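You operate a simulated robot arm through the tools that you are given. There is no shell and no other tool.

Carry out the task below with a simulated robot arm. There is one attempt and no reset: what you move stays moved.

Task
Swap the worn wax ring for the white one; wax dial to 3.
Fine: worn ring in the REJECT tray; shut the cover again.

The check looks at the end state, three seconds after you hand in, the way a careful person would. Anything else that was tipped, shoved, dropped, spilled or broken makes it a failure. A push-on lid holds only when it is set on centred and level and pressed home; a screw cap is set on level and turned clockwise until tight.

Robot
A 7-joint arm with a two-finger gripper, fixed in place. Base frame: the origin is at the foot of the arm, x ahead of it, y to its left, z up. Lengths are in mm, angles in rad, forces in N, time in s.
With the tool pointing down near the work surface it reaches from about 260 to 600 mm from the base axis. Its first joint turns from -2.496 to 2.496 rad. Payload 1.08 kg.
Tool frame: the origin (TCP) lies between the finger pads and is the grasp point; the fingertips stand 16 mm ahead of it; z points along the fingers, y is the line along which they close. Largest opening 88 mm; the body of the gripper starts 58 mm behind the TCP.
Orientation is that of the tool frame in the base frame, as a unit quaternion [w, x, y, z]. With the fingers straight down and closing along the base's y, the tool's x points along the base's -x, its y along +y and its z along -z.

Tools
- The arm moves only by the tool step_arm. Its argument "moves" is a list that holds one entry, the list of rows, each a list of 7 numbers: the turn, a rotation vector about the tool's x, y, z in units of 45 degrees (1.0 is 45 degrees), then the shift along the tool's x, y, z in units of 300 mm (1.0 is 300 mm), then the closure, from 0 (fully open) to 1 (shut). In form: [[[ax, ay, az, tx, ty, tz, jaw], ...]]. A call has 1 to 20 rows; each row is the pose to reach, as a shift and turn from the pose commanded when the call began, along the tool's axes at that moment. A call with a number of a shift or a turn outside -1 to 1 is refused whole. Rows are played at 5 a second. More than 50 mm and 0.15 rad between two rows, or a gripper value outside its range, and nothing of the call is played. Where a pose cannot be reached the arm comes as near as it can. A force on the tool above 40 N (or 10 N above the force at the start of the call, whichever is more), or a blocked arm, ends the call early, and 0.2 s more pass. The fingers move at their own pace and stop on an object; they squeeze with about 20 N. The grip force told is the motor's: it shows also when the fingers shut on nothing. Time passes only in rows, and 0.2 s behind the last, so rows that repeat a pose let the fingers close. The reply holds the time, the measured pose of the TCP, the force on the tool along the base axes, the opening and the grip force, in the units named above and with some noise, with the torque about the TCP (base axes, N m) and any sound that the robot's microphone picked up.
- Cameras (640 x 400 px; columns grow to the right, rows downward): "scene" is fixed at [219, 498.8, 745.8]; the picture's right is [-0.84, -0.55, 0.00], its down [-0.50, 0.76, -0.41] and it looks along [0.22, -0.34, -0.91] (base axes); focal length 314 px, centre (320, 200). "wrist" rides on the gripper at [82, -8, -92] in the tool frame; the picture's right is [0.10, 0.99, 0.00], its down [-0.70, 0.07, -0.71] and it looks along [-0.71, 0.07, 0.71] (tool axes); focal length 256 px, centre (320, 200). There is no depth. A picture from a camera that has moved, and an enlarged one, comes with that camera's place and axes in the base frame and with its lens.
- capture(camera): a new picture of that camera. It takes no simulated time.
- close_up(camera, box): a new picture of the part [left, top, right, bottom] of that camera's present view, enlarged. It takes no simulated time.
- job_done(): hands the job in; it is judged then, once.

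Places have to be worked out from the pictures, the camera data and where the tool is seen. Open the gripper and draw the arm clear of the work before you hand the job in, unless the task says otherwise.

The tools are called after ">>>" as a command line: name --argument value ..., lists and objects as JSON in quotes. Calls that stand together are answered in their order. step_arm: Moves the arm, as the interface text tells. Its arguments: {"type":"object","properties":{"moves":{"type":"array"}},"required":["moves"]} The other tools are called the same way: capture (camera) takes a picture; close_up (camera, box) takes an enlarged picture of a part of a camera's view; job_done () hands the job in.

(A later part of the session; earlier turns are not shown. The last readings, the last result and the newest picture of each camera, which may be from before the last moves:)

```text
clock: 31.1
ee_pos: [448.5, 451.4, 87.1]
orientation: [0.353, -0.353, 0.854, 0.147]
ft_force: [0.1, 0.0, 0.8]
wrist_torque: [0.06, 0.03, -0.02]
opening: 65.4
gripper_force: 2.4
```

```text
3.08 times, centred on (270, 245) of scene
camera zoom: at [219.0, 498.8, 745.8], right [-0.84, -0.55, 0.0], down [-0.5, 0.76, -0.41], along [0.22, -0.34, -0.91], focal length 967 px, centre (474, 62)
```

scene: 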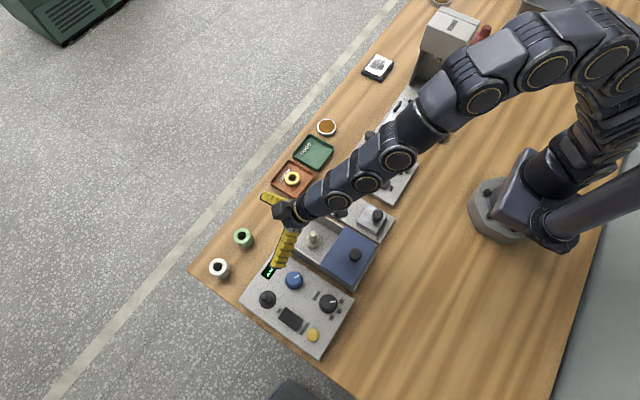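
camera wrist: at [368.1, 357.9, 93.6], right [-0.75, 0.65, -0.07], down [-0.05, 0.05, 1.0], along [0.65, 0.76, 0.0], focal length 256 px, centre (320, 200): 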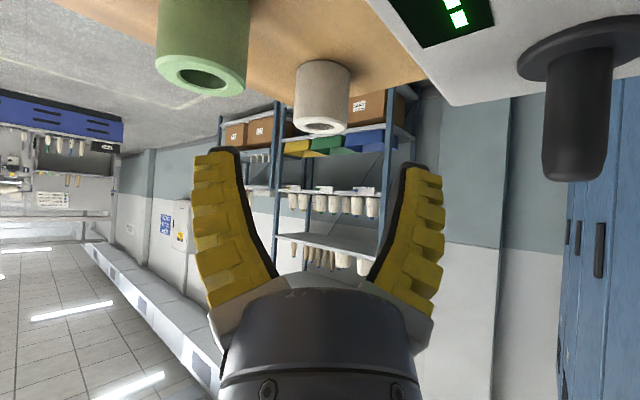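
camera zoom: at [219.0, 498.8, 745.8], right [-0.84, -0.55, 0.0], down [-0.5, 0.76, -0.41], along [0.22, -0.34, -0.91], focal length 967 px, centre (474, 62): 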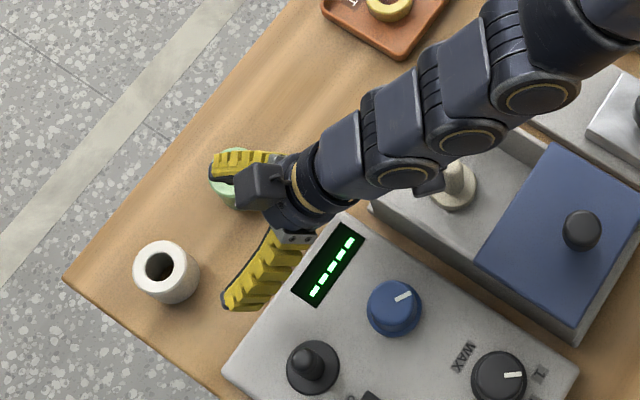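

The ring is centred between the fingers and the axis points at its mid-height. I'll advance 90 mm along the tool axis.

>>> step_arm --moves '[[[0, 0, 0, 0, 0.003, 0.05, 0.3], [0, 0, 0, 0, 0.003, 0.1, 0.3], [0, 0, 0, 0, 0.003, 0.15, 0.3], [0, 0, 0, 0, 0.003, 0.2, 0.3], [0, 0, 0, 0, 0.003, 0.24, 0.3], [0, 0, 0, 0, 0.003, 0.27, 0.3], [0, 0, 0, 0, 0.003, 0.295, 0.3]]]'

>>> capture --camera "wrist"

>>> close_up --camera "scene" --box '[190, 210, 290, 290]'

```text
clock: 31.7
ee_pos: [461.7, 466.2, 74.7]
orientation: [0.352, -0.354, 0.854, 0.148]
ft_force: [-0.1, -0.5, 1.6]
wrist_torque: [-0.09, 0.12, 0.09]
opening: 65.0
gripper_force: 3.2
stopped in row 2: the force on the tool passed its limit at 70 N (the readings are from after the stop); the commanded pose is now the measured one
```

```text
taken
camera wrist: at [380.2, 370.8, 81.6], right [-0.75, 0.65, -0.07], down [-0.05, 0.05, 1.0], along [0.65, 0.76, 0.0], focal length 256 px, centre (320, 200)
```

wrist: 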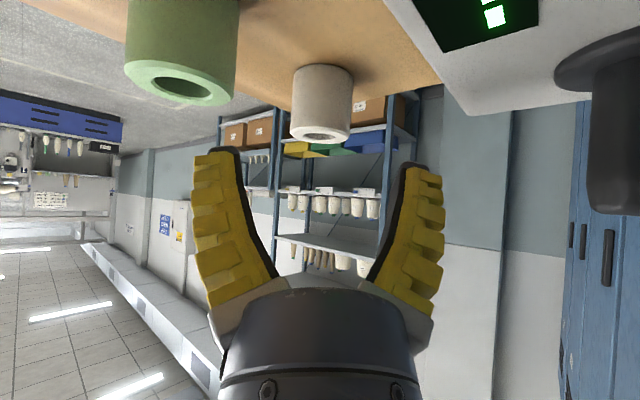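

```text
5.00 times, centred on (240, 250) of scene
camera zoom: at [219.0, 498.8, 745.8], right [-0.84, -0.55, 0.0], down [-0.5, 0.76, -0.41], along [0.22, -0.34, -0.91], focal length 1571 px, centre (720, -50)
```

zoom: 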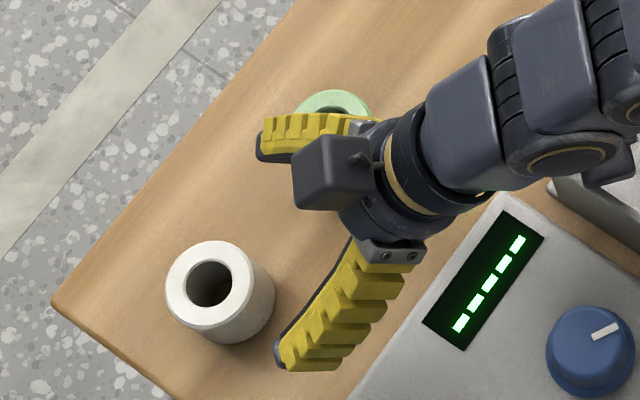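

The stop was the wrist camera (below the tilted hand) meeting the far wall of the box, not the ring. I'll raise straight up 75 mm and check that nothing moved.

>>> step_arm --moves '[[[0, 0, 0, -0.03, 0, -0.03, 0.3], [0, 0, 0, -0.07, 0, -0.07, 0.3], [0, 0, 0, -0.12, 0, -0.12, 0.3], [0, 0, 0, -0.177, 0, -0.177, 0.3]]]'

>>> capture --camera "scene"

>>> close_up --camera "scene" --box '[240, 180, 400, 300]'

```text
clock: 32.7
ee_pos: [463.0, 466.1, 150.8]
orientation: [0.352, -0.353, 0.854, 0.147]
ft_force: [0.5, -0.1, 0.8]
wrist_torque: [-0.01, 0.02, -0.01]
opening: 65.8
gripper_force: 2.7
```

```text
taken
```

scene: 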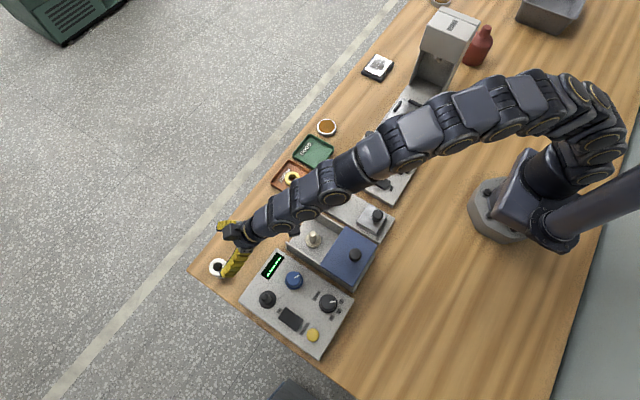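

```text
3.33 times, centred on (320, 240) of scene
camera zoom: at [219.0, 498.8, 745.8], right [-0.84, -0.55, 0.0], down [-0.5, 0.76, -0.41], along [0.22, -0.34, -0.91], focal length 1048 px, centre (320, 67)
```

zoom: 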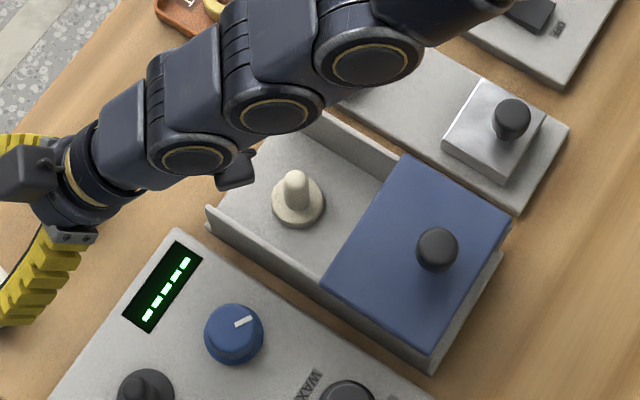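

Nothing moved. I'll change the tilt direction to azimuth ~65° and the tilt to 35°, so the camera passes over free table between the panel, box and green ring, at a pre-grasp point 90 mm behind the ring.

>>> step_arm --moves '[[[-0.0409, 0.0315, -0.0488, 0.019, -0.009, 0.016, 0.3], [-0.0818, 0.0629, -0.0975, 0.038, -0.018, 0.032, 0.3], [-0.1227, 0.0944, -0.1463, 0.057, -0.027, 0.048, 0.3], [-0.1637, 0.1259, -0.1951, 0.077, -0.037, 0.064, 0.3], [-0.2046, 0.1574, -0.2439, 0.096, -0.046, 0.08, 0.3], [-0.2455, 0.1888, -0.2926, 0.115, -0.055, 0.096, 0.3], [-0.2864, 0.2203, -0.3414, 0.134, -0.064, 0.112, 0.3], [-0.2864, 0.2203, -0.3414, 0.134, -0.064, 0.112, 0.3]]]'

>>> capture --camera "wrist"

>>> close_up --camera "scene" --box '[190, 180, 350, 310]'

```text
clock: 34.5
ee_pos: [471.1, 447.6, 97.4]
orientation: [0.252, -0.512, 0.805, 0.162]
ft_force: [-0.5, -0.1, 0.6]
wrist_torque: [-0.01, 0.02, -0.01]
opening: 65.6
gripper_force: 2.5
```

```text
taken
camera wrist: at [428.9, 333.6, 125.0], right [-0.94, 0.34, -0.06], down [0.01, 0.18, 0.98], along [0.35, 0.92, -0.17], focal length 256 px, centre (320, 200)
```

wrist: 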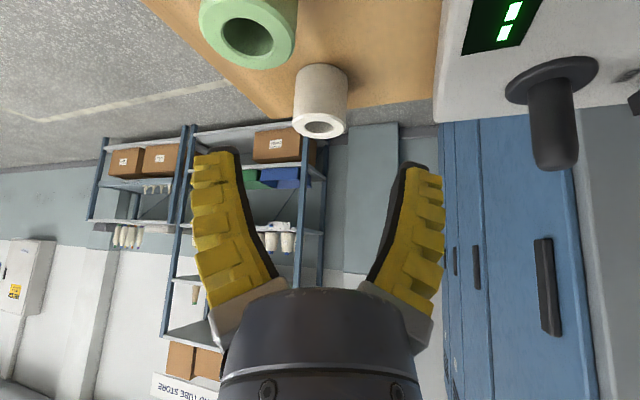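

```text
3.08 times, centred on (270, 245) of scene
camera zoom: at [219.0, 498.8, 745.8], right [-0.84, -0.55, 0.0], down [-0.5, 0.76, -0.41], along [0.22, -0.34, -0.91], focal length 967 px, centre (474, 62)
```

zoom: 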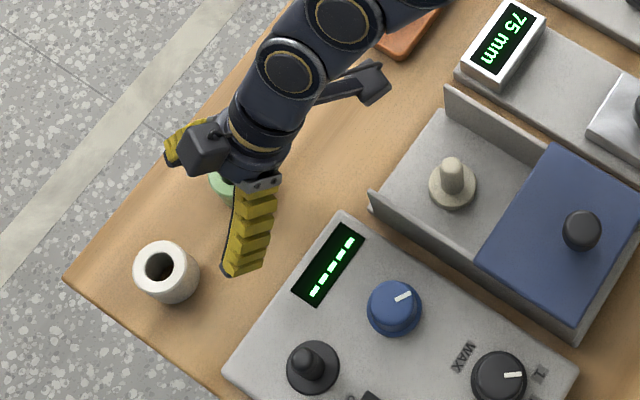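

The camera is now clear of all obstacles and the white ring is centred on the tool axis. I'll advance along the axis about 89 mm.

>>> step_arm --moves '[[[0, 0, 0, 0, 0, 0.05, 0.3], [0, 0, 0, -0.002, 0, 0.1, 0.3], [0, 0, 0, -0.004, 0, 0.15, 0.3], [0, 0, 0, -0.004, 0, 0.2, 0.3], [0, 0, 0, -0.004, 0, 0.24, 0.3], [0, 0, 0, -0.004, 0, 0.27, 0.3], [0, 0, 0, -0.004, 0, 0.295, 0.3], [0, 0, 0, -0.004, 0, 0.295, 0.3]]]'

>>> capture --camera "wrist"

>>> close_up --camera "scene" --box '[190, 210, 290, 290]'

```text
clock: 36.3
ee_pos: [493.8, 495.7, 24.9]
orientation: [0.252, -0.512, 0.805, 0.163]
ft_force: [-0.6, 0.4, 0.4]
wrist_torque: [0.01, -0.03, 0.02]
opening: 65.1
gripper_force: 2.6
```

```text
taken
camera wrist: at [450.6, 382.2, 52.4], right [-0.94, 0.34, -0.06], down [0.01, 0.18, 0.98], along [0.35, 0.92, -0.17], focal length 256 px, centre (320, 200)
```

wrist: 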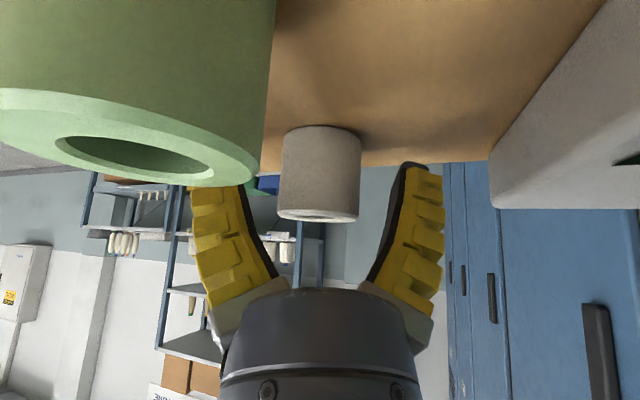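

```text
5.00 times, centred on (240, 250) of scene
camera zoom: at [219.0, 498.8, 745.8], right [-0.84, -0.55, 0.0], down [-0.5, 0.76, -0.41], along [0.22, -0.34, -0.91], focal length 1571 px, centre (720, -50)
```

zoom: 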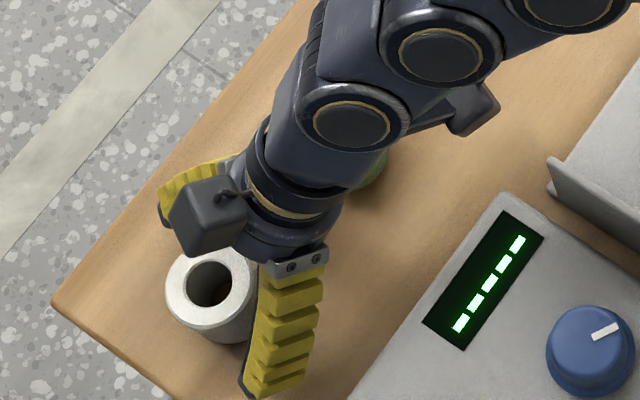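

The tool reached (494,496,25) with the white ring between the pads. Closing now.

>>> step_arm --moves '[[[0, 0, 0, 0, 0, 0, 0.5], [0, 0, 0, 0, 0, 0, 0.7], [0, 0, 0, 0, 0, 0, 1], [0, 0, 0, 0, 0, 0, 1], [0, 0, 0, 0, 0, 0, 1]]]'

>>> capture --camera "wrist"

```text
clock: 37.5
ee_pos: [494.2, 494.6, 24.9]
orientation: [0.253, -0.512, 0.805, 0.162]
ft_force: [-0.7, -0.3, 3.9]
wrist_torque: [-0.04, -0.01, -0.01]
opening: 33.9
gripper_force: 19.8
```

```text
taken
camera wrist: at [450.7, 382.3, 52.8], right [-0.94, 0.34, -0.06], down [0.01, 0.18, 0.98], along [0.35, 0.92, -0.17], focal length 256 px, centre (320, 200)
```

wrist: 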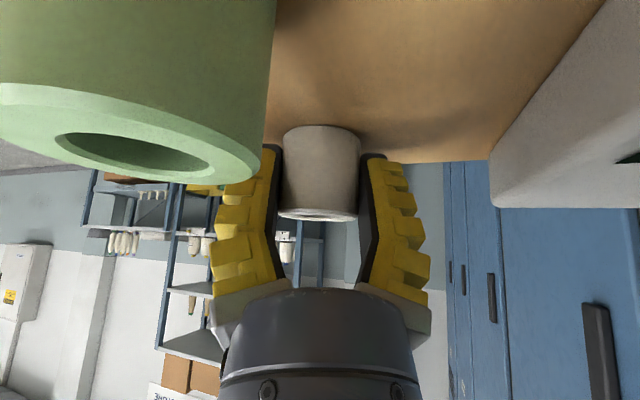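

The white ring is gripped (33.9 mm). I'll retreat back along the same path, then rise.

>>> step_arm --moves '[[[0, 0, 0, -0.01, 0, -0.014, 1], [0, 0, 0, -0.01, 0, -0.06, 1], [0, 0, 0, -0.01, 0, -0.12, 1], [0, 0, 0, -0.01, 0, -0.18, 1], [0, 0, 0, -0.01, 0, -0.24, 1], [0, 0, 0, -0.01, 0, -0.3, 1], [0, 0, 0, -0.07, 0, -0.386, 1], [0, 0, 0, -0.14, 0, -0.486, 1], [0, 0, 0, -0.21, 0, -0.586, 1], [0, 0, 0, -0.28, 0, -0.686, 1]]]'

>>> capture --camera "wrist"

>>> capture --camera "scene"

```text
clock: 39.7
ee_pos: [472.6, 450.1, 243.0]
orientation: [0.253, -0.511, 0.805, 0.162]
ft_force: [0.1, 0.5, -0.7]
wrist_torque: [0.03, 0.0, -0.03]
opening: 33.4
gripper_force: 20.1
```

```text
taken
camera wrist: at [429.6, 336.2, 270.6], right [-0.94, 0.34, -0.06], down [0.01, 0.18, 0.98], along [0.35, 0.92, -0.17], focal length 256 px, centre (320, 200)
```

wrist: 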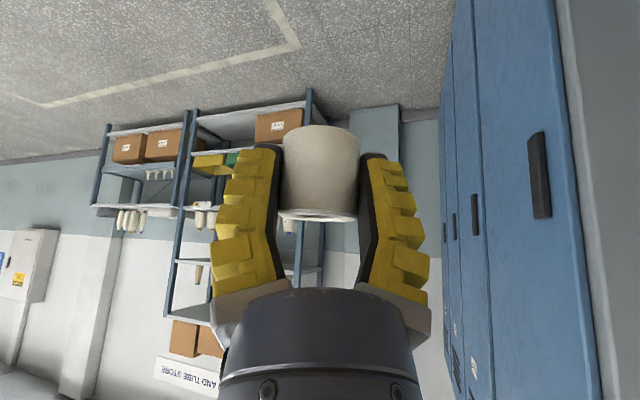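

```text
taken
```

scene: 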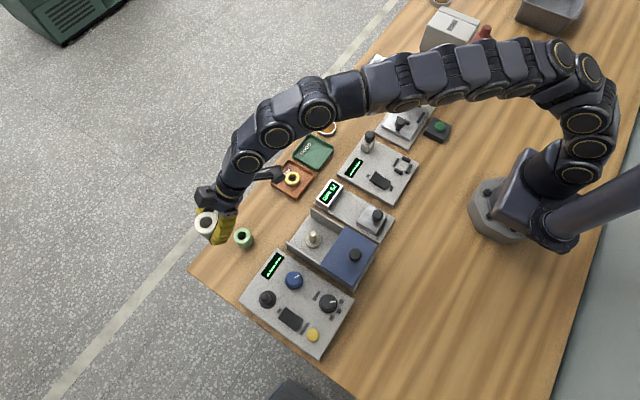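

The ring is held upright, with its bottom about 25 mm below the TCP. I'll carry it at z≈243 to a free bit of table near (130,380), where I can set it down and regrasp with the tool vertical.

>>> step_arm --moves '[[[0, 0, 0, 0.047, 0.078, -0.033, 1], [0, 0, 0, 0.095, 0.156, -0.066, 1], [0, 0, 0, 0.142, 0.234, -0.1, 1], [0, 0, 0, 0.19, 0.312, -0.133, 1], [0, 0, 0, 0.237, 0.39, -0.166, 1], [0, 0, 0, 0.285, 0.468, -0.199, 1], [0, 0, 0, 0.332, 0.546, -0.232, 1], [0, 0, 0, 0.379, 0.624, -0.265, 1], [0, 0, 0, 0.427, 0.702, -0.299, 1], [0, 0, 0, 0.474, 0.78, -0.332, 1], [0, 0, 0, 0.522, 0.858, -0.365, 1], [0, 0, 0, 0.569, 0.936, -0.398, 1]]]'

>>> capture --camera "wrist"

>>> capture --camera "scene"

```text
clock: 41.9
ee_pos: [234.5, 322.5, 130.1]
orientation: [0.141, -0.44, 0.882, 0.097]
ft_force: [-1.0, 0.0, 11.3]
wrist_torque: [0.19, -0.2, 0.03]
opening: 31.9
gripper_force: 19.5
stopped in row 11: the arm was blocked; the commanded pose is now the measured one
```

```text
taken
camera wrist: at [179.9, 227.4, 187.6], right [-0.86, 0.51, 0.01], down [0.23, 0.36, 0.91], along [0.46, 0.78, -0.42], focal length 256 px, centre (320, 200)
```

wrist: 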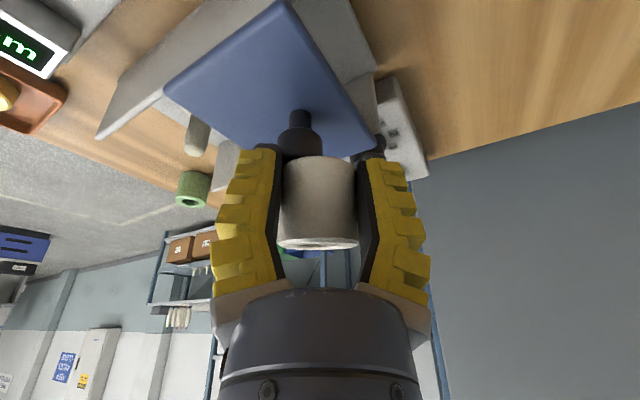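

```text
taken
```

scene: 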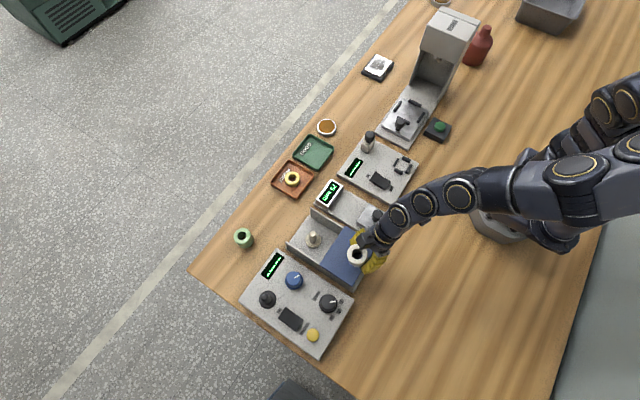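

The arm could not hold the tilt that close in; it sagged and the ring came down onto the cover knob (11 N up). I'll lift straight up and inspect how the ring now sits in the grip.

>>> step_arm --moves '[[[0, 0, 0, -0.014, 0.002, -0.04, 1], [0, 0, 0, -0.035, 0.005, -0.1, 1], [0, 0, 0, -0.056, 0.008, -0.16, 1], [0, 0, 0, -0.084, 0.012, -0.236, 1], [0, 0, 0, -0.111, 0.016, -0.314, 1]]]'

>>> capture --camera "wrist"

>>> close_up --camera "scene" --box '[280, 180, 440, 300]'

```text
clock: 43.3
ee_pos: [223.0, 302.2, 165.7]
orientation: [0.061, -0.433, 0.896, 0.074]
ft_force: [1.2, 0.1, -0.1]
wrist_torque: [0.01, 0.01, -0.03]
opening: 29.8
gripper_force: 20.0
stopped in row 5: the arm was blocked; the commanded pose is now the measured one
```

```text
taken
camera wrist: at [175.4, 215.4, 241.2], right [-0.84, 0.53, 0.06], down [0.34, 0.45, 0.82], along [0.41, 0.72, -0.56], focal length 256 px, centre (320, 200)
```

wrist: 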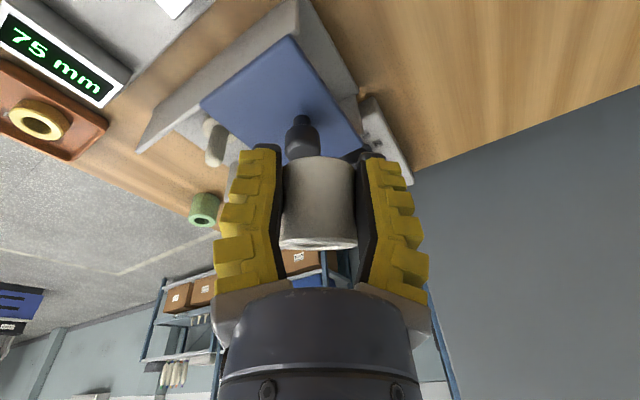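

```text
3.33 times, centred on (360, 240) of scene
camera zoom: at [219.0, 498.8, 745.8], right [-0.84, -0.55, 0.0], down [-0.5, 0.76, -0.41], along [0.22, -0.34, -0.91], focal length 1048 px, centre (187, 67)
```

zoom: 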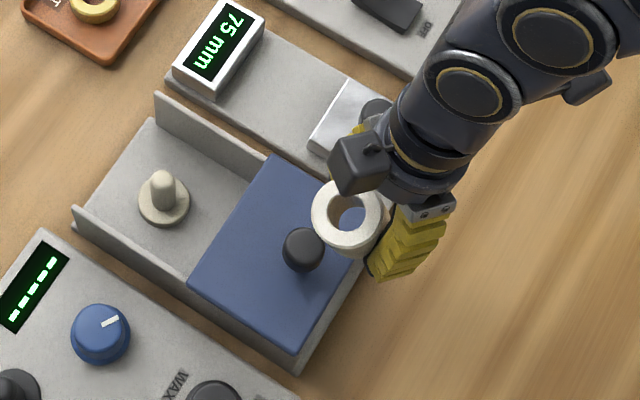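

The ring slid upward in the grip by roughly 14 mm and may have rotated a bit, but it is still held. I'll enlarge the wrist view to gauge its attitude.

>>> close_up --camera "wrist" --box '[240, 130, 400, 270]'

>>> close_up --camera "scene" --box '[340, 210, 410, 270]'

```text
2.86 times, centred on (320, 200) of wrist
camera zoom: at [175.4, 215.4, 241.2], right [-0.84, 0.53, 0.06], down [0.34, 0.45, 0.82], along [0.41, 0.72, -0.56], focal length 731 px, centre (320, 200)
```

zoom: 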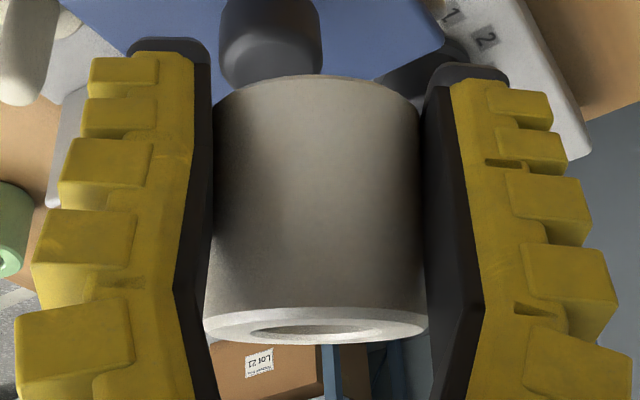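

```text
6.67 times, centred on (375, 240) of scene
camera zoom: at [219.0, 498.8, 745.8], right [-0.84, -0.55, 0.0], down [-0.5, 0.76, -0.41], along [0.22, -0.34, -0.91], focal length 2095 px, centre (-47, -67)
```

zoom: 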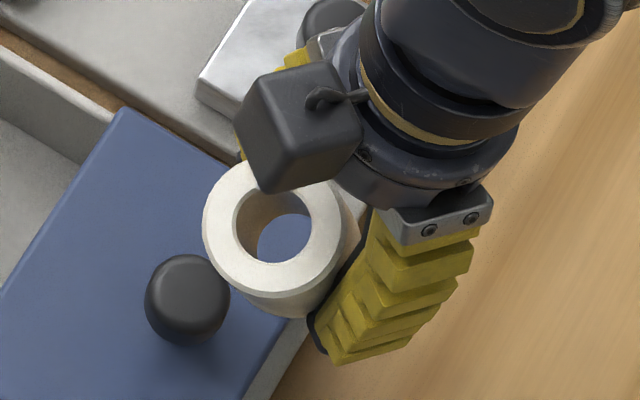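

The ring's axis now lies about 25–26° off the tool axis, so it stands upright when the tool is tilted about 25.6°, and it sits ~14 mm forward in the pads. I'll carry it gently outward to free table near (472,335), hovering at z≈150, and adopt that tilt on the way.

>>> step_arm --moves '[[[0, 0, 0, -0.03, -0.03, 0.0, 1], [0, 0, 0, -0.07, -0.07, 0.0, 1], [0, 0, 0, -0.11, -0.11, 0.01, 1], [0, 0, 0, -0.15, -0.15, 0.02, 1], [0, 0, 0, -0.19, -0.19, 0.03, 1], [0, 0, 0, -0.23, -0.23, 0.04, 1], [0.0008, -0.033, -0.031, -0.27, -0.27, 0.05, 1], [0.0016, -0.067, -0.062, -0.31, -0.31, 0.06, 1], [0.0024, -0.1, -0.092, -0.35, -0.35, 0.07, 1], [0.0032, -0.134, -0.123, -0.39, -0.39, 0.08, 1], [0.004, -0.167, -0.154, -0.43, -0.43, 0.09, 1], [0.0047, -0.2, -0.185, -0.46, -0.46, 0.1, 1], [0.0055, -0.234, -0.216, -0.49, -0.49, 0.105, 1], [0.0063, -0.267, -0.246, -0.53, -0.53, 0.109, 1], [0.0071, -0.301, -0.277, -0.56, -0.56, 0.109, 1], [0.0079, -0.334, -0.308, -0.587, -0.589, 0.109, 1]]]'

>>> capture --camera "wrist"

>>> close_up --camera "scene" --box '[210, 130, 370, 260]'

```text
clock: 46.7
ee_pos: [469.7, 335.6, 151.3]
orientation: [0.188, -0.527, 0.82, 0.118]
ft_force: [-0.1, 1.1, -0.7]
wrist_torque: [-0.04, -0.03, -0.01]
opening: 29.7
gripper_force: 20.0
```

```text
taken
camera wrist: at [429.7, 228.4, 198.6], right [-0.94, 0.33, -0.05], down [0.06, 0.33, 0.94], along [0.33, 0.89, -0.33], focal length 256 px, centre (320, 200)
```

wrist: 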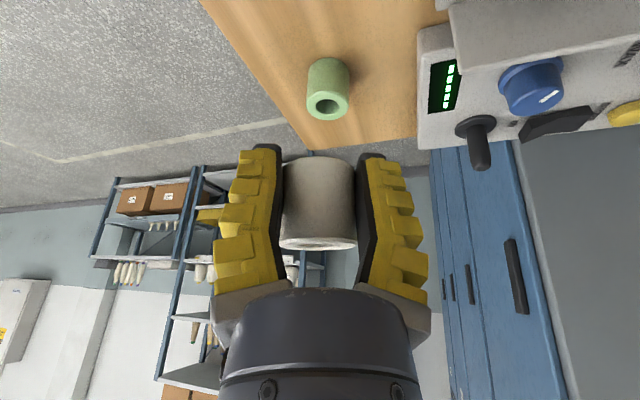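

```text
3.08 times, centred on (290, 195) of scene
camera zoom: at [219.0, 498.8, 745.8], right [-0.84, -0.55, 0.0], down [-0.5, 0.76, -0.41], along [0.22, -0.34, -0.91], focal length 967 px, centre (412, 215)
```

zoom: 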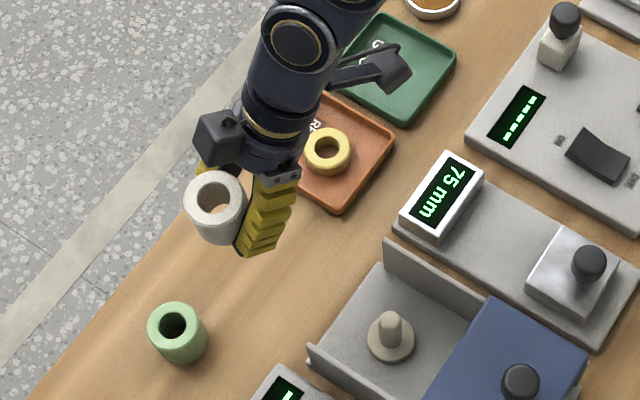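

The ring hangs nearly vertical over free table near (472,340). I'll lower straight down to TCP z≈24.

>>> step_arm --moves '[[[0, 0, 0, 0.03, 0, 0.063, 1], [0, 0, 0, 0.06, 0, 0.125, 1], [0, 0, 0, 0.09, 0, 0.188, 1], [0, 0, 0, 0.12, 0, 0.251, 1], [0, 0, 0, 0.145, 0, 0.302, 1], [0, 0, 0, 0.165, 0, 0.345, 1], [0, 0, 0, 0.183, 0, 0.382, 1], [0, 0, 0, 0.183, 0, 0.382, 1]]]'

>>> capture --camera "wrist"

>>> close_up --camera "scene" --box '[230, 160, 330, 240]'

```text
clock: 48.5
ee_pos: [475.4, 337.1, 26.1]
orientation: [0.189, -0.527, 0.82, 0.118]
ft_force: [-0.6, 0.5, 0.1]
wrist_torque: [-0.01, 0.01, -0.02]
opening: 29.2
gripper_force: 20.3
```

```text
taken
camera wrist: at [434.3, 229.0, 73.1], right [-0.94, 0.33, -0.05], down [0.07, 0.33, 0.94], along [0.33, 0.89, -0.33], focal length 256 px, centre (320, 200)
```

wrist: 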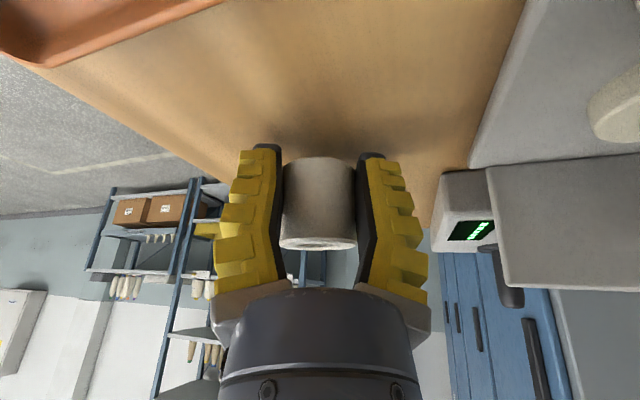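

```text
5.00 times, centred on (280, 200) of scene
camera zoom: at [219.0, 498.8, 745.8], right [-0.84, -0.55, 0.0], down [-0.5, 0.76, -0.41], along [0.22, -0.34, -0.91], focal length 1571 px, centre (520, 200)
```

zoom: 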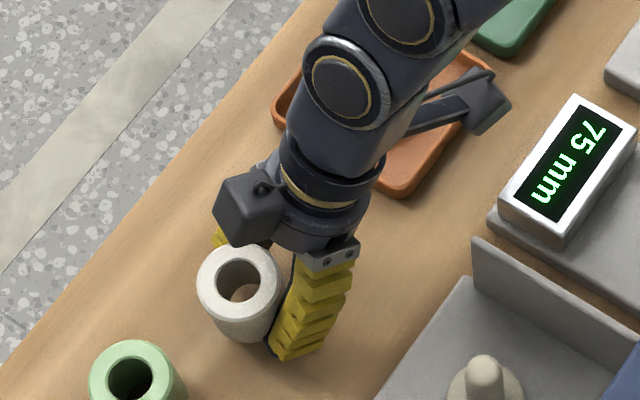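

The ring is just above the table. I'll lower another 5 mm in small steps and read the force.

>>> step_arm --moves '[[[0, 0, 0, 0.0024, 0, 0.005, 1], [0, 0, 0, 0.0048, 0, 0.01, 1], [0, 0, 0, 0.0072, 0, 0.015, 1], [0, 0, 0, 0.0072, 0, 0.015, 1]]]'

>>> close_up --camera "wrist" --box '[220, 110, 420, 260]'

```text
clock: 49.5
ee_pos: [471.9, 337.0, 21.3]
orientation: [0.189, -0.528, 0.82, 0.118]
ft_force: [-0.6, -0.2, -0.1]
wrist_torque: [-0.01, 0.02, -0.01]
opening: 29.2
gripper_force: 19.6
```

```text
2.67 times, centred on (320, 185) of wrist
camera zoom: at [432.6, 229.2, 67.6], right [-0.94, 0.33, -0.05], down [0.06, 0.33, 0.94], along [0.33, 0.89, -0.33], focal length 683 px, centre (320, 240)
```

zoom: 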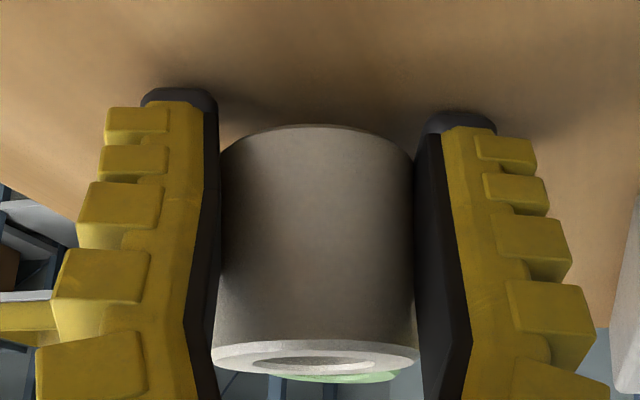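

Still no contact. Lowering another 3 mm.

>>> step_arm --moves '[[[0, 0, 0, 0.0014, 0, 0.003, 1], [0, 0, 0, 0.0028, 0, 0.006, 1], [0, 0, 0, 0.0043, 0, 0.009, 1], [0, 0, 0, 0.0043, 0, 0.009, 1]]]'

>>> close_up --camera "wrist" --box '[220, 110, 420, 260]'

```text
clock: 50.5
ee_pos: [472.7, 335.7, 17.2]
orientation: [0.189, -0.526, 0.821, 0.117]
ft_force: [-0.7, -0.1, 0.7]
wrist_torque: [0.02, -0.02, 0.02]
opening: 28.7
gripper_force: 19.9
```

```text
2.67 times, centred on (320, 185) of wrist
camera zoom: at [432.8, 227.8, 64.9], right [-0.94, 0.33, -0.05], down [0.06, 0.33, 0.94], along [0.33, 0.89, -0.33], focal length 683 px, centre (320, 240)
```

zoom: 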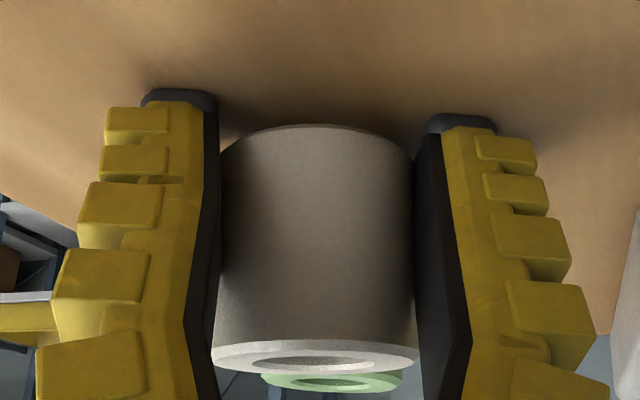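

By the wrist view the ring's bottom is about 3–4 mm above the table. One more 2.5 mm step.

>>> step_arm --moves '[[[0, 0, 0, 0.0012, 0, 0.0025, 1], [0, 0, 0, 0.0024, 0, 0.005, 1], [0, 0, 0, 0.0036, 0, 0.0075, 1], [0, 0, 0, 0.0036, 0, 0.0075, 1]]]'

>>> close_up --camera "wrist" --box '[220, 110, 420, 260]'

>>> close_up --camera "scene" --box '[230, 190, 300, 250]'

```text
clock: 51.5
ee_pos: [473.8, 337.5, 16.8]
orientation: [0.191, -0.526, 0.82, 0.118]
ft_force: [-10.6, -0.7, 32.2]
wrist_torque: [0.02, 0.29, -0.22]
opening: 29.7
gripper_force: 19.7
```

```text
2.67 times, centred on (320, 185) of wrist
camera zoom: at [433.7, 228.5, 63.1], right [-0.94, 0.33, -0.05], down [0.06, 0.32, 0.94], along [0.33, 0.89, -0.33], focal length 683 px, centre (320, 240)
```

zoom: 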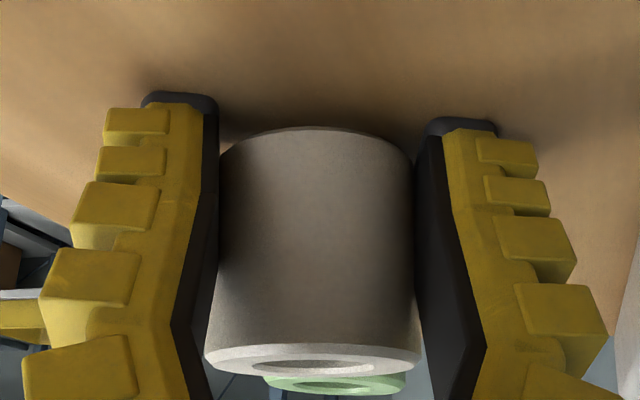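

```text
6.67 times, centred on (265, 220) of scene
camera zoom: at [219.0, 498.8, 745.8], right [-0.84, -0.55, 0.0], down [-0.5, 0.76, -0.41], along [0.22, -0.34, -0.91], focal length 2095 px, centre (687, 67)
```

zoom: 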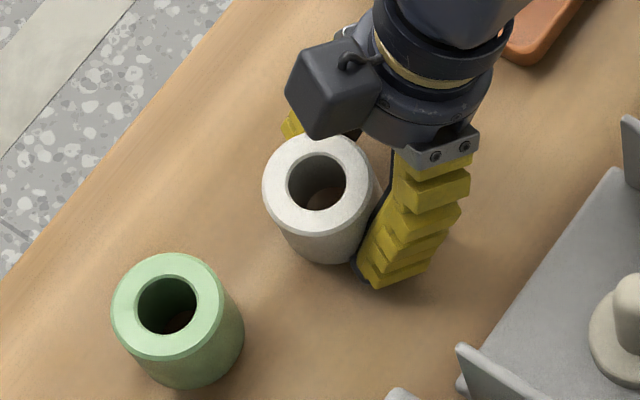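

The fingertips now touch the table (32 N) with the ring bottom within a couple of mm of it. I'll ease up 1 mm and open the jaws.

>>> step_arm --moves '[[[0, 0, 0, -0.0015, 0, -0.003, 1], [0, 0, 0, -0.0015, 0, -0.003, 0.6], [0, 0, 0, -0.0015, 0, -0.003, 0.3], [0, 0, 0, -0.0015, 0, -0.003, 0.2]]]'

>>> close_up --camera "wrist" --box '[170, 50, 470, 260]'

>>> close_up --camera "scene" --box '[230, 190, 300, 250]'

```text
clock: 52.5
ee_pos: [471.0, 334.1, 11.7]
orientation: [0.187, -0.526, 0.821, 0.118]
ft_force: [0.4, 0.4, 0.5]
wrist_torque: [-0.04, -0.02, -0.04]
opening: 73.4
gripper_force: 2.5
```

```text
1.90 times, centred on (320, 155) of wrist
camera zoom: at [431.7, 226.8, 60.1], right [-0.94, 0.33, -0.05], down [0.07, 0.33, 0.94], along [0.33, 0.88, -0.33], focal length 488 px, centre (320, 286)
```

zoom: 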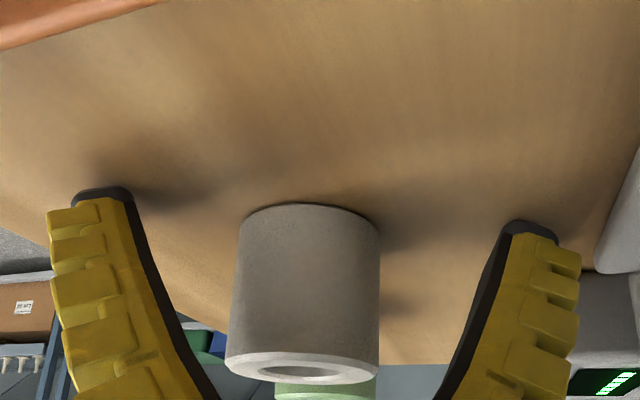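

```text
6.67 times, centred on (265, 220) of scene
camera zoom: at [219.0, 498.8, 745.8], right [-0.84, -0.55, 0.0], down [-0.5, 0.76, -0.41], along [0.22, -0.34, -0.91], focal length 2095 px, centre (687, 67)
```

zoom: 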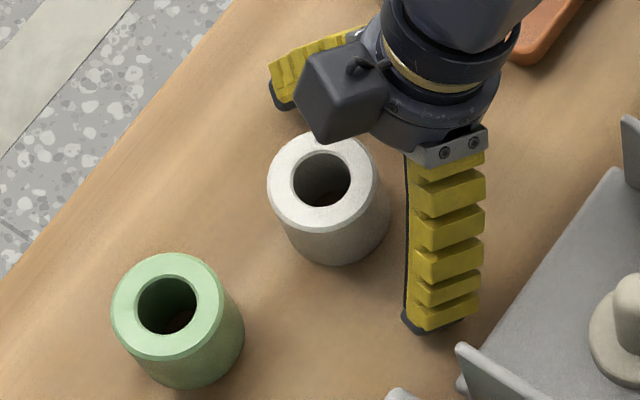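

The white ring stands upright on the table at about (479,343). I'll retract along the tool axis.

>>> step_arm --moves '[[[0, 0, 0, 0, 0, -0.05, 0.1], [0, 0, 0, 0, 0, -0.1, 0], [0, 0, 0, 0, 0, -0.17, 0], [0, 0, 0, 0, 0, -0.26, 0], [0, 0, 0, 0, 0, -0.36, 0], [0, 0, 0, 0, 0, -0.46, 0], [0, 0, 0, 0, 0, -0.56, 0]]]'

>>> capture --camera "wrist"

>>> capture --camera "scene"

```text
clock: 54.1
ee_pos: [440.6, 268.9, 167.3]
orientation: [0.189, -0.527, 0.82, 0.117]
ft_force: [-1.0, 0.3, -0.4]
wrist_torque: [0.0, 0.0, -0.01]
opening: 87.7
gripper_force: 0.0
```

```text
taken
camera wrist: at [401.1, 160.0, 213.8], right [-0.94, 0.33, -0.05], down [0.07, 0.33, 0.94], along [0.33, 0.88, -0.33], focal length 256 px, centre (320, 200)
```

wrist: 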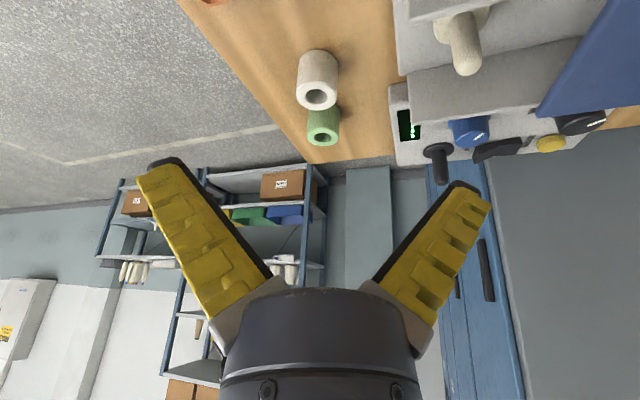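

```text
taken
```

scene: 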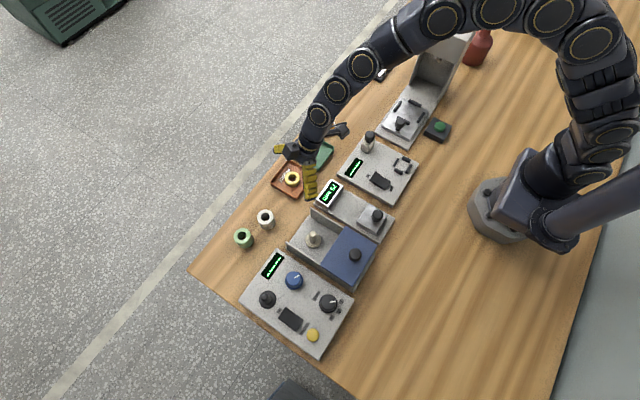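

The white ring triangulates to (478.5,343). I'll bring the tool vertical (jaws closing along x) directly above it at z≈150.

>>> step_arm --moves '[[[-0.0165, 0.0701, -0.0671, -0.028, -0.001, 0.021, 0], [-0.033, 0.1402, -0.1342, -0.056, -0.003, 0.043, 0], [-0.0495, 0.2102, -0.2013, -0.084, -0.004, 0.064, 0], [-0.066, 0.2803, -0.2684, -0.112, -0.005, 0.086, 0], [-0.0824, 0.3504, -0.3355, -0.141, -0.007, 0.107, 0], [-0.0989, 0.4205, -0.4026, -0.169, -0.008, 0.129, 0], [-0.1154, 0.4905, -0.4697, -0.197, -0.01, 0.15, 0], [-0.1319, 0.5606, -0.5368, -0.225, -0.011, 0.172, 0], [-0.1319, 0.5606, -0.5368, -0.225, -0.011, 0.172, 0.3]]]'

>>> capture --camera "wrist"

>>> close_up --camera "scene" --box '[210, 150, 370, 280]'

```text
clock: 56.1
ee_pos: [478.4, 343.0, 148.7]
orientation: [-0.001, -0.707, 0.708, 0.001]
ft_force: [-0.3, 0.8, 0.0]
wrist_torque: [0.01, 0.02, -0.01]
opening: 65.4
gripper_force: 2.6
```

```text
taken
camera wrist: at [487.3, 260.2, 240.6], right [-0.99, -0.1, 0.0], down [-0.07, 0.7, 0.71], along [-0.07, 0.71, -0.71], focal length 256 px, centre (320, 200)
```

wrist: 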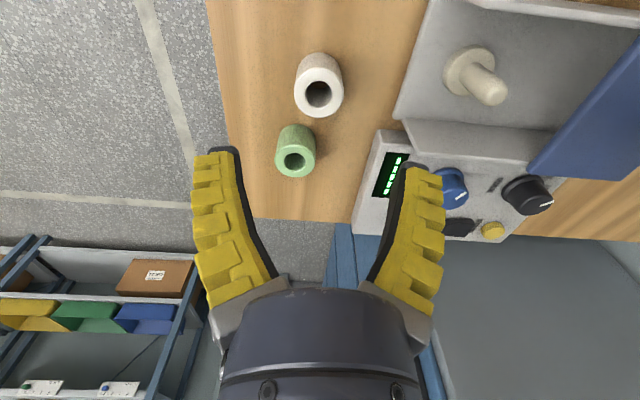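

```text
3.08 times, centred on (290, 215) of scene
camera zoom: at [219.0, 498.8, 745.8], right [-0.84, -0.55, 0.0], down [-0.5, 0.76, -0.41], along [0.22, -0.34, -0.91], focal length 967 px, centre (412, 154)
```

zoom: 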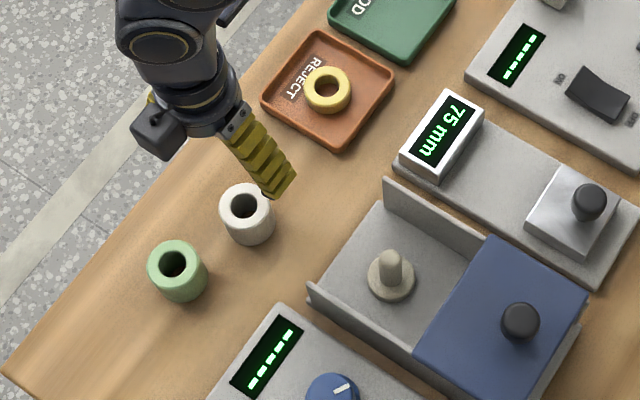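

The ring is exactly under the tool axis. Descending to TCP z≈23 around it.

>>> step_arm --moves '[[[0, 0, 0, 0, 0, 0.08, 0.3], [0, 0, 0, 0, 0, 0.16, 0.3], [0, 0, 0, 0, 0, 0.24, 0.3], [0, 0, 0, 0, 0, 0.31, 0.3], [0, 0, 0, 0, 0, 0.37, 0.3], [0, 0, 0, 0, 0, 0.418, 0.3], [0, 0, 0, 0, 0, 0.418, 0.3]]]'

>>> capture --camera "wrist"

```text
clock: 57.7
ee_pos: [481.4, 344.4, 24.4]
orientation: [0.0, 0.708, -0.706, 0.0]
ft_force: [-0.6, -0.8, 0.2]
wrist_torque: [-0.04, -0.01, -0.03]
opening: 65.4
gripper_force: 2.7
```

```text
taken
camera wrist: at [489.1, 260.4, 115.1], right [-0.99, -0.1, 0.0], down [-0.07, 0.7, 0.71], along [-0.07, 0.71, -0.7], focal length 256 px, centre (320, 200)
```

wrist: 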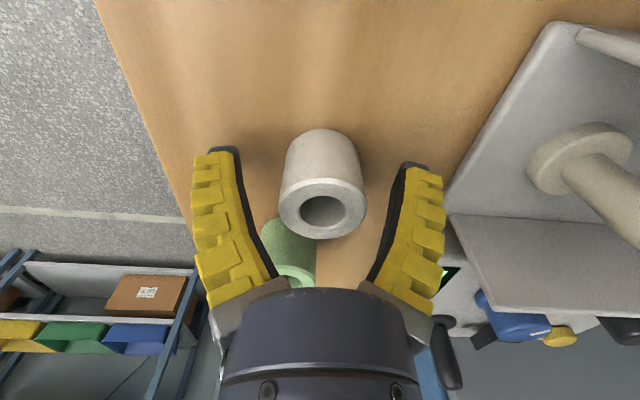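

Ring centred between the pads. Closing.

>>> step_arm --moves '[[[0, 0, 0, 0, 0, 0, 0.5], [0, 0, 0, 0, 0, 0, 0.7], [0, 0, 0, 0, 0, 0, 1], [0, 0, 0, 0, 0, 0, 1], [0, 0, 0, 0, 0, 0, 1]]]'

>>> capture --camera "wrist"

```text
clock: 58.9
ee_pos: [480.9, 343.2, 24.3]
orientation: [-0.001, 0.707, -0.707, -0.001]
ft_force: [-0.8, -0.3, 2.0]
wrist_torque: [0.03, 0.02, 0.01]
opening: 35.2
gripper_force: 20.3
```

```text
taken
camera wrist: at [489.1, 260.4, 115.3], right [-0.99, -0.1, 0.0], down [-0.07, 0.7, 0.71], along [-0.07, 0.71, -0.7], focal length 256 px, centre (320, 200)
```

wrist: 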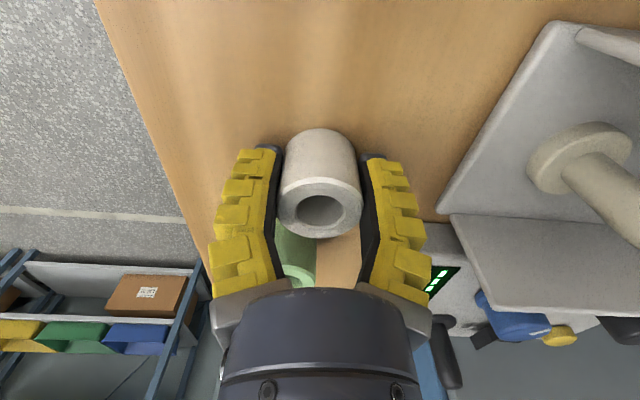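

Gripped firmly at 35 mm with the ring vertical. I'll lift 130 mm and carry it above the peg near (355,321.5).

>>> step_arm --moves '[[[0, 0, 0, 0, 0, -0.04, 1], [0, 0, 0, 0, 0, -0.12, 1], [0, 0, 0, 0, 0, -0.2, 1], [0, 0, 0, 0, 0, -0.28, 1], [0, 0, 0, 0, 0, -0.36, 1], [0, 0, 0, 0, 0, -0.43, 1], [0, 0, 0, 0.012, 0.07, -0.43, 1], [0, 0, 0, 0.024, 0.14, -0.43, 1], [0, 0, 0, 0.036, 0.21, -0.43, 1], [0, 0, 0, 0.048, 0.28, -0.43, 1], [0, 0, 0, 0.06, 0.35, -0.43, 1], [0, 0, 0, 0.072, 0.42, -0.43, 1], [0, 0, 0, 0.072, 0.42, -0.43, 1]]]'

>>> close_up --camera "wrist" --box '[220, 60, 420, 260]'

>>> close_up --camera "scene" --box '[280, 180, 360, 250]'

>>> capture --camera "wrist"

```text
clock: 61.7
ee_pos: [352.7, 322.9, 154.5]
orientation: [-0.001, -0.707, 0.707, 0.0]
ft_force: [0.2, -0.2, -0.6]
wrist_torque: [0.05, 0.0, -0.05]
opening: 35.0
gripper_force: 19.6
```

```text
2.00 times, centred on (320, 160) of wrist
camera zoom: at [361.5, 240.8, 246.1], right [-0.99, -0.1, 0.0], down [-0.07, 0.7, 0.71], along [-0.07, 0.71, -0.7], focal length 512 px, centre (320, 280)
```

zoom: 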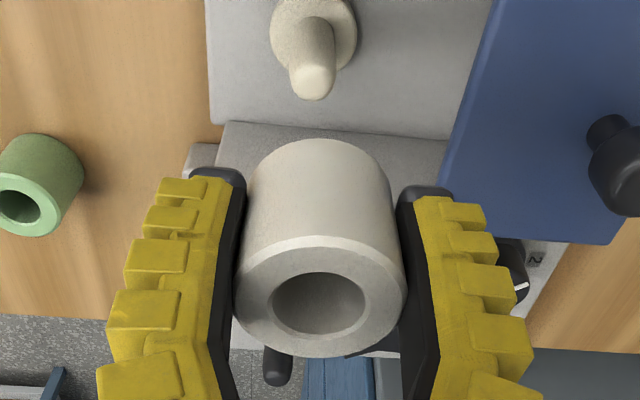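

```text
5.71 times, centred on (320, 215) of scene
camera zoom: at [219.0, 498.8, 745.8], right [-0.84, -0.55, 0.0], down [-0.5, 0.76, -0.41], along [0.22, -0.34, -0.91], focal length 1796 px, centre (320, 114)
```

zoom: 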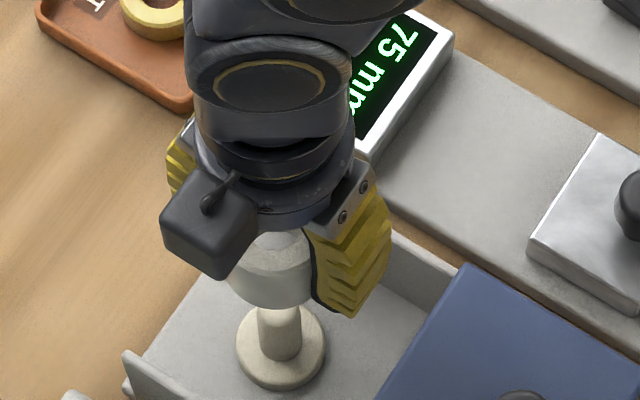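

```text
taken
camera wrist: at [361.5, 240.8, 246.1], right [-0.99, -0.1, 0.0], down [-0.07, 0.7, 0.71], along [-0.07, 0.71, -0.7], focal length 256 px, centre (320, 200)
```

wrist: 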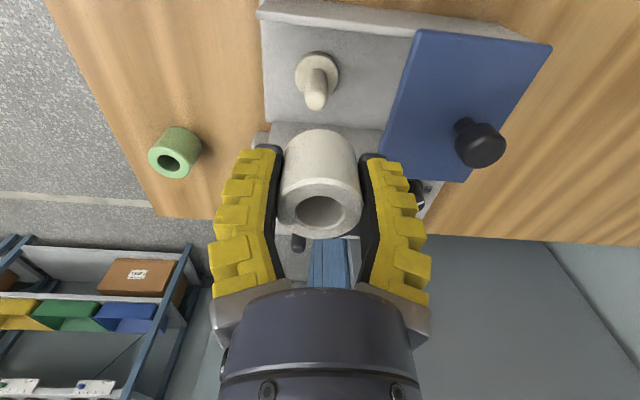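

The ring hangs vertical above the peg; the peg looks ~2 mm toward +x of the tool axis. I'll enlarge the peg to fix the alignment.

>>> close_up --camera "wrist" --box '[270, 30, 370, 130]'

>>> close_up --camera "scene" --box '[300, 220, 340, 250]'

```text
4.00 times, centred on (320, 80) of wrist
camera zoom: at [361.5, 240.8, 246.1], right [-0.99, -0.1, 0.0], down [-0.07, 0.7, 0.71], along [-0.07, 0.71, -0.7], focal length 1024 px, centre (320, 680)
```

zoom: 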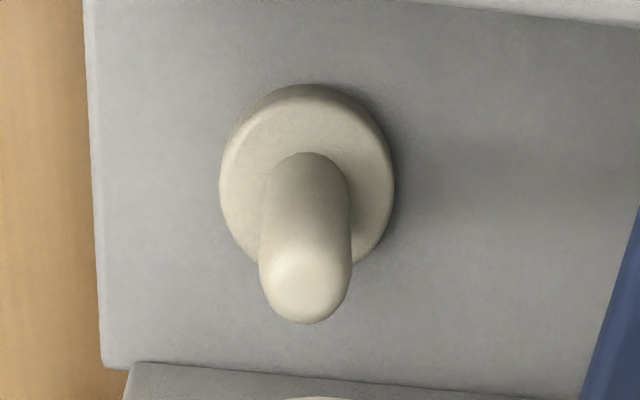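

```text
13.33 times, centred on (320, 235) of scene
camera zoom: at [219.0, 498.8, 745.8], right [-0.84, -0.55, 0.0], down [-0.5, 0.76, -0.41], along [0.22, -0.34, -0.91], focal length 4190 px, centre (320, -267)
```

zoom: 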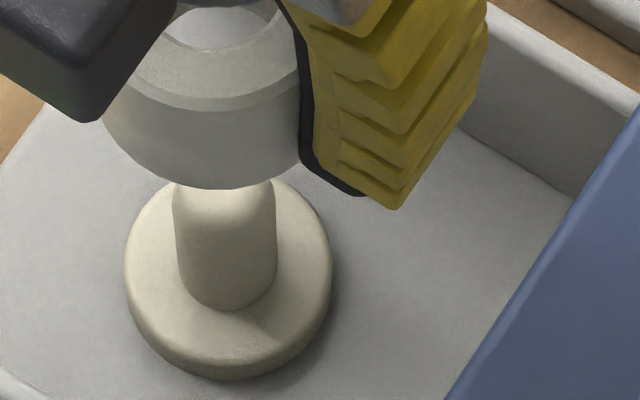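

Peg axis from both cameras: (355.2,321.1); the ring is at about (352.5,323.5). I'll correct +2.7 mm x, −2.3 mm y and lower until the ring is just above the peg tip, then recheck.

>>> step_arm --moves '[[[0, 0, 0, 0.004, -0.0045, 0, 1], [0, 0, 0, 0.0077, -0.009, 0.03, 1], [0, 0, 0, 0.0077, -0.009, 0.08, 1], [0, 0, 0, 0.0077, -0.009, 0.13, 1], [0, 0, 0, 0.0077, -0.009, 0.165, 1], [0, 0, 0, 0.0077, -0.009, 0.165, 1]]]'

>>> close_up --camera "wrist" --box '[250, 80, 390, 250]'

>>> close_up --camera "scene" --box '[295, 210, 345, 250]'

```text
clock: 63.1
ee_pos: [354.9, 320.8, 104.7]
orientation: [-0.001, -0.707, 0.707, 0.0]
ft_force: [-0.1, -0.2, -0.4]
wrist_torque: [0.02, 0.01, -0.03]
opening: 34.9
gripper_force: 20.4
```

```text
2.35 times, centred on (320, 165) of wrist
camera zoom: at [363.8, 237.5, 195.7], right [-0.99, -0.1, 0.0], down [-0.07, 0.7, 0.71], along [-0.07, 0.71, -0.7], focal length 602 px, centre (320, 282)
```

zoom: 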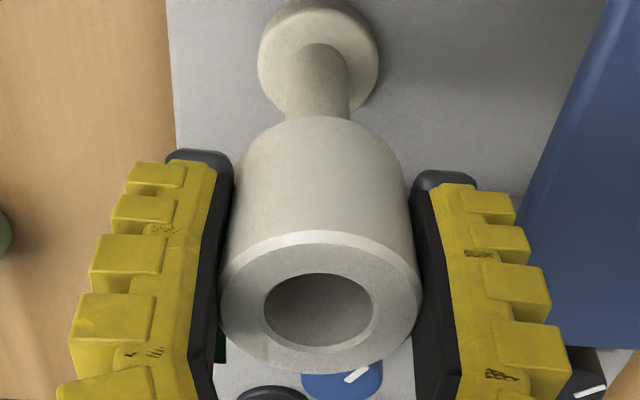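

```text
10.00 times, centred on (320, 230) of scene
camera zoom: at [219.0, 498.8, 745.8], right [-0.84, -0.55, 0.0], down [-0.5, 0.76, -0.41], along [0.22, -0.34, -0.91], focal length 3142 px, centre (320, -100)
```

zoom: 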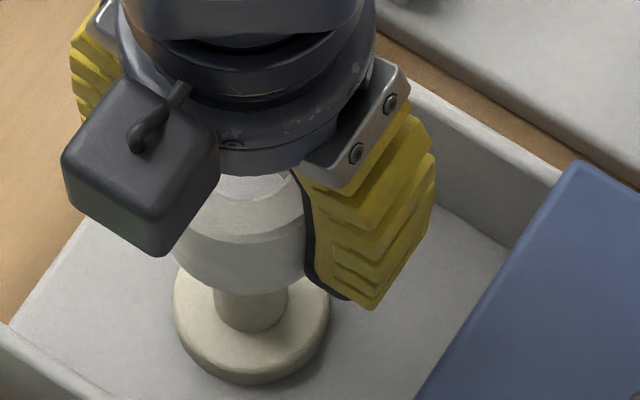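

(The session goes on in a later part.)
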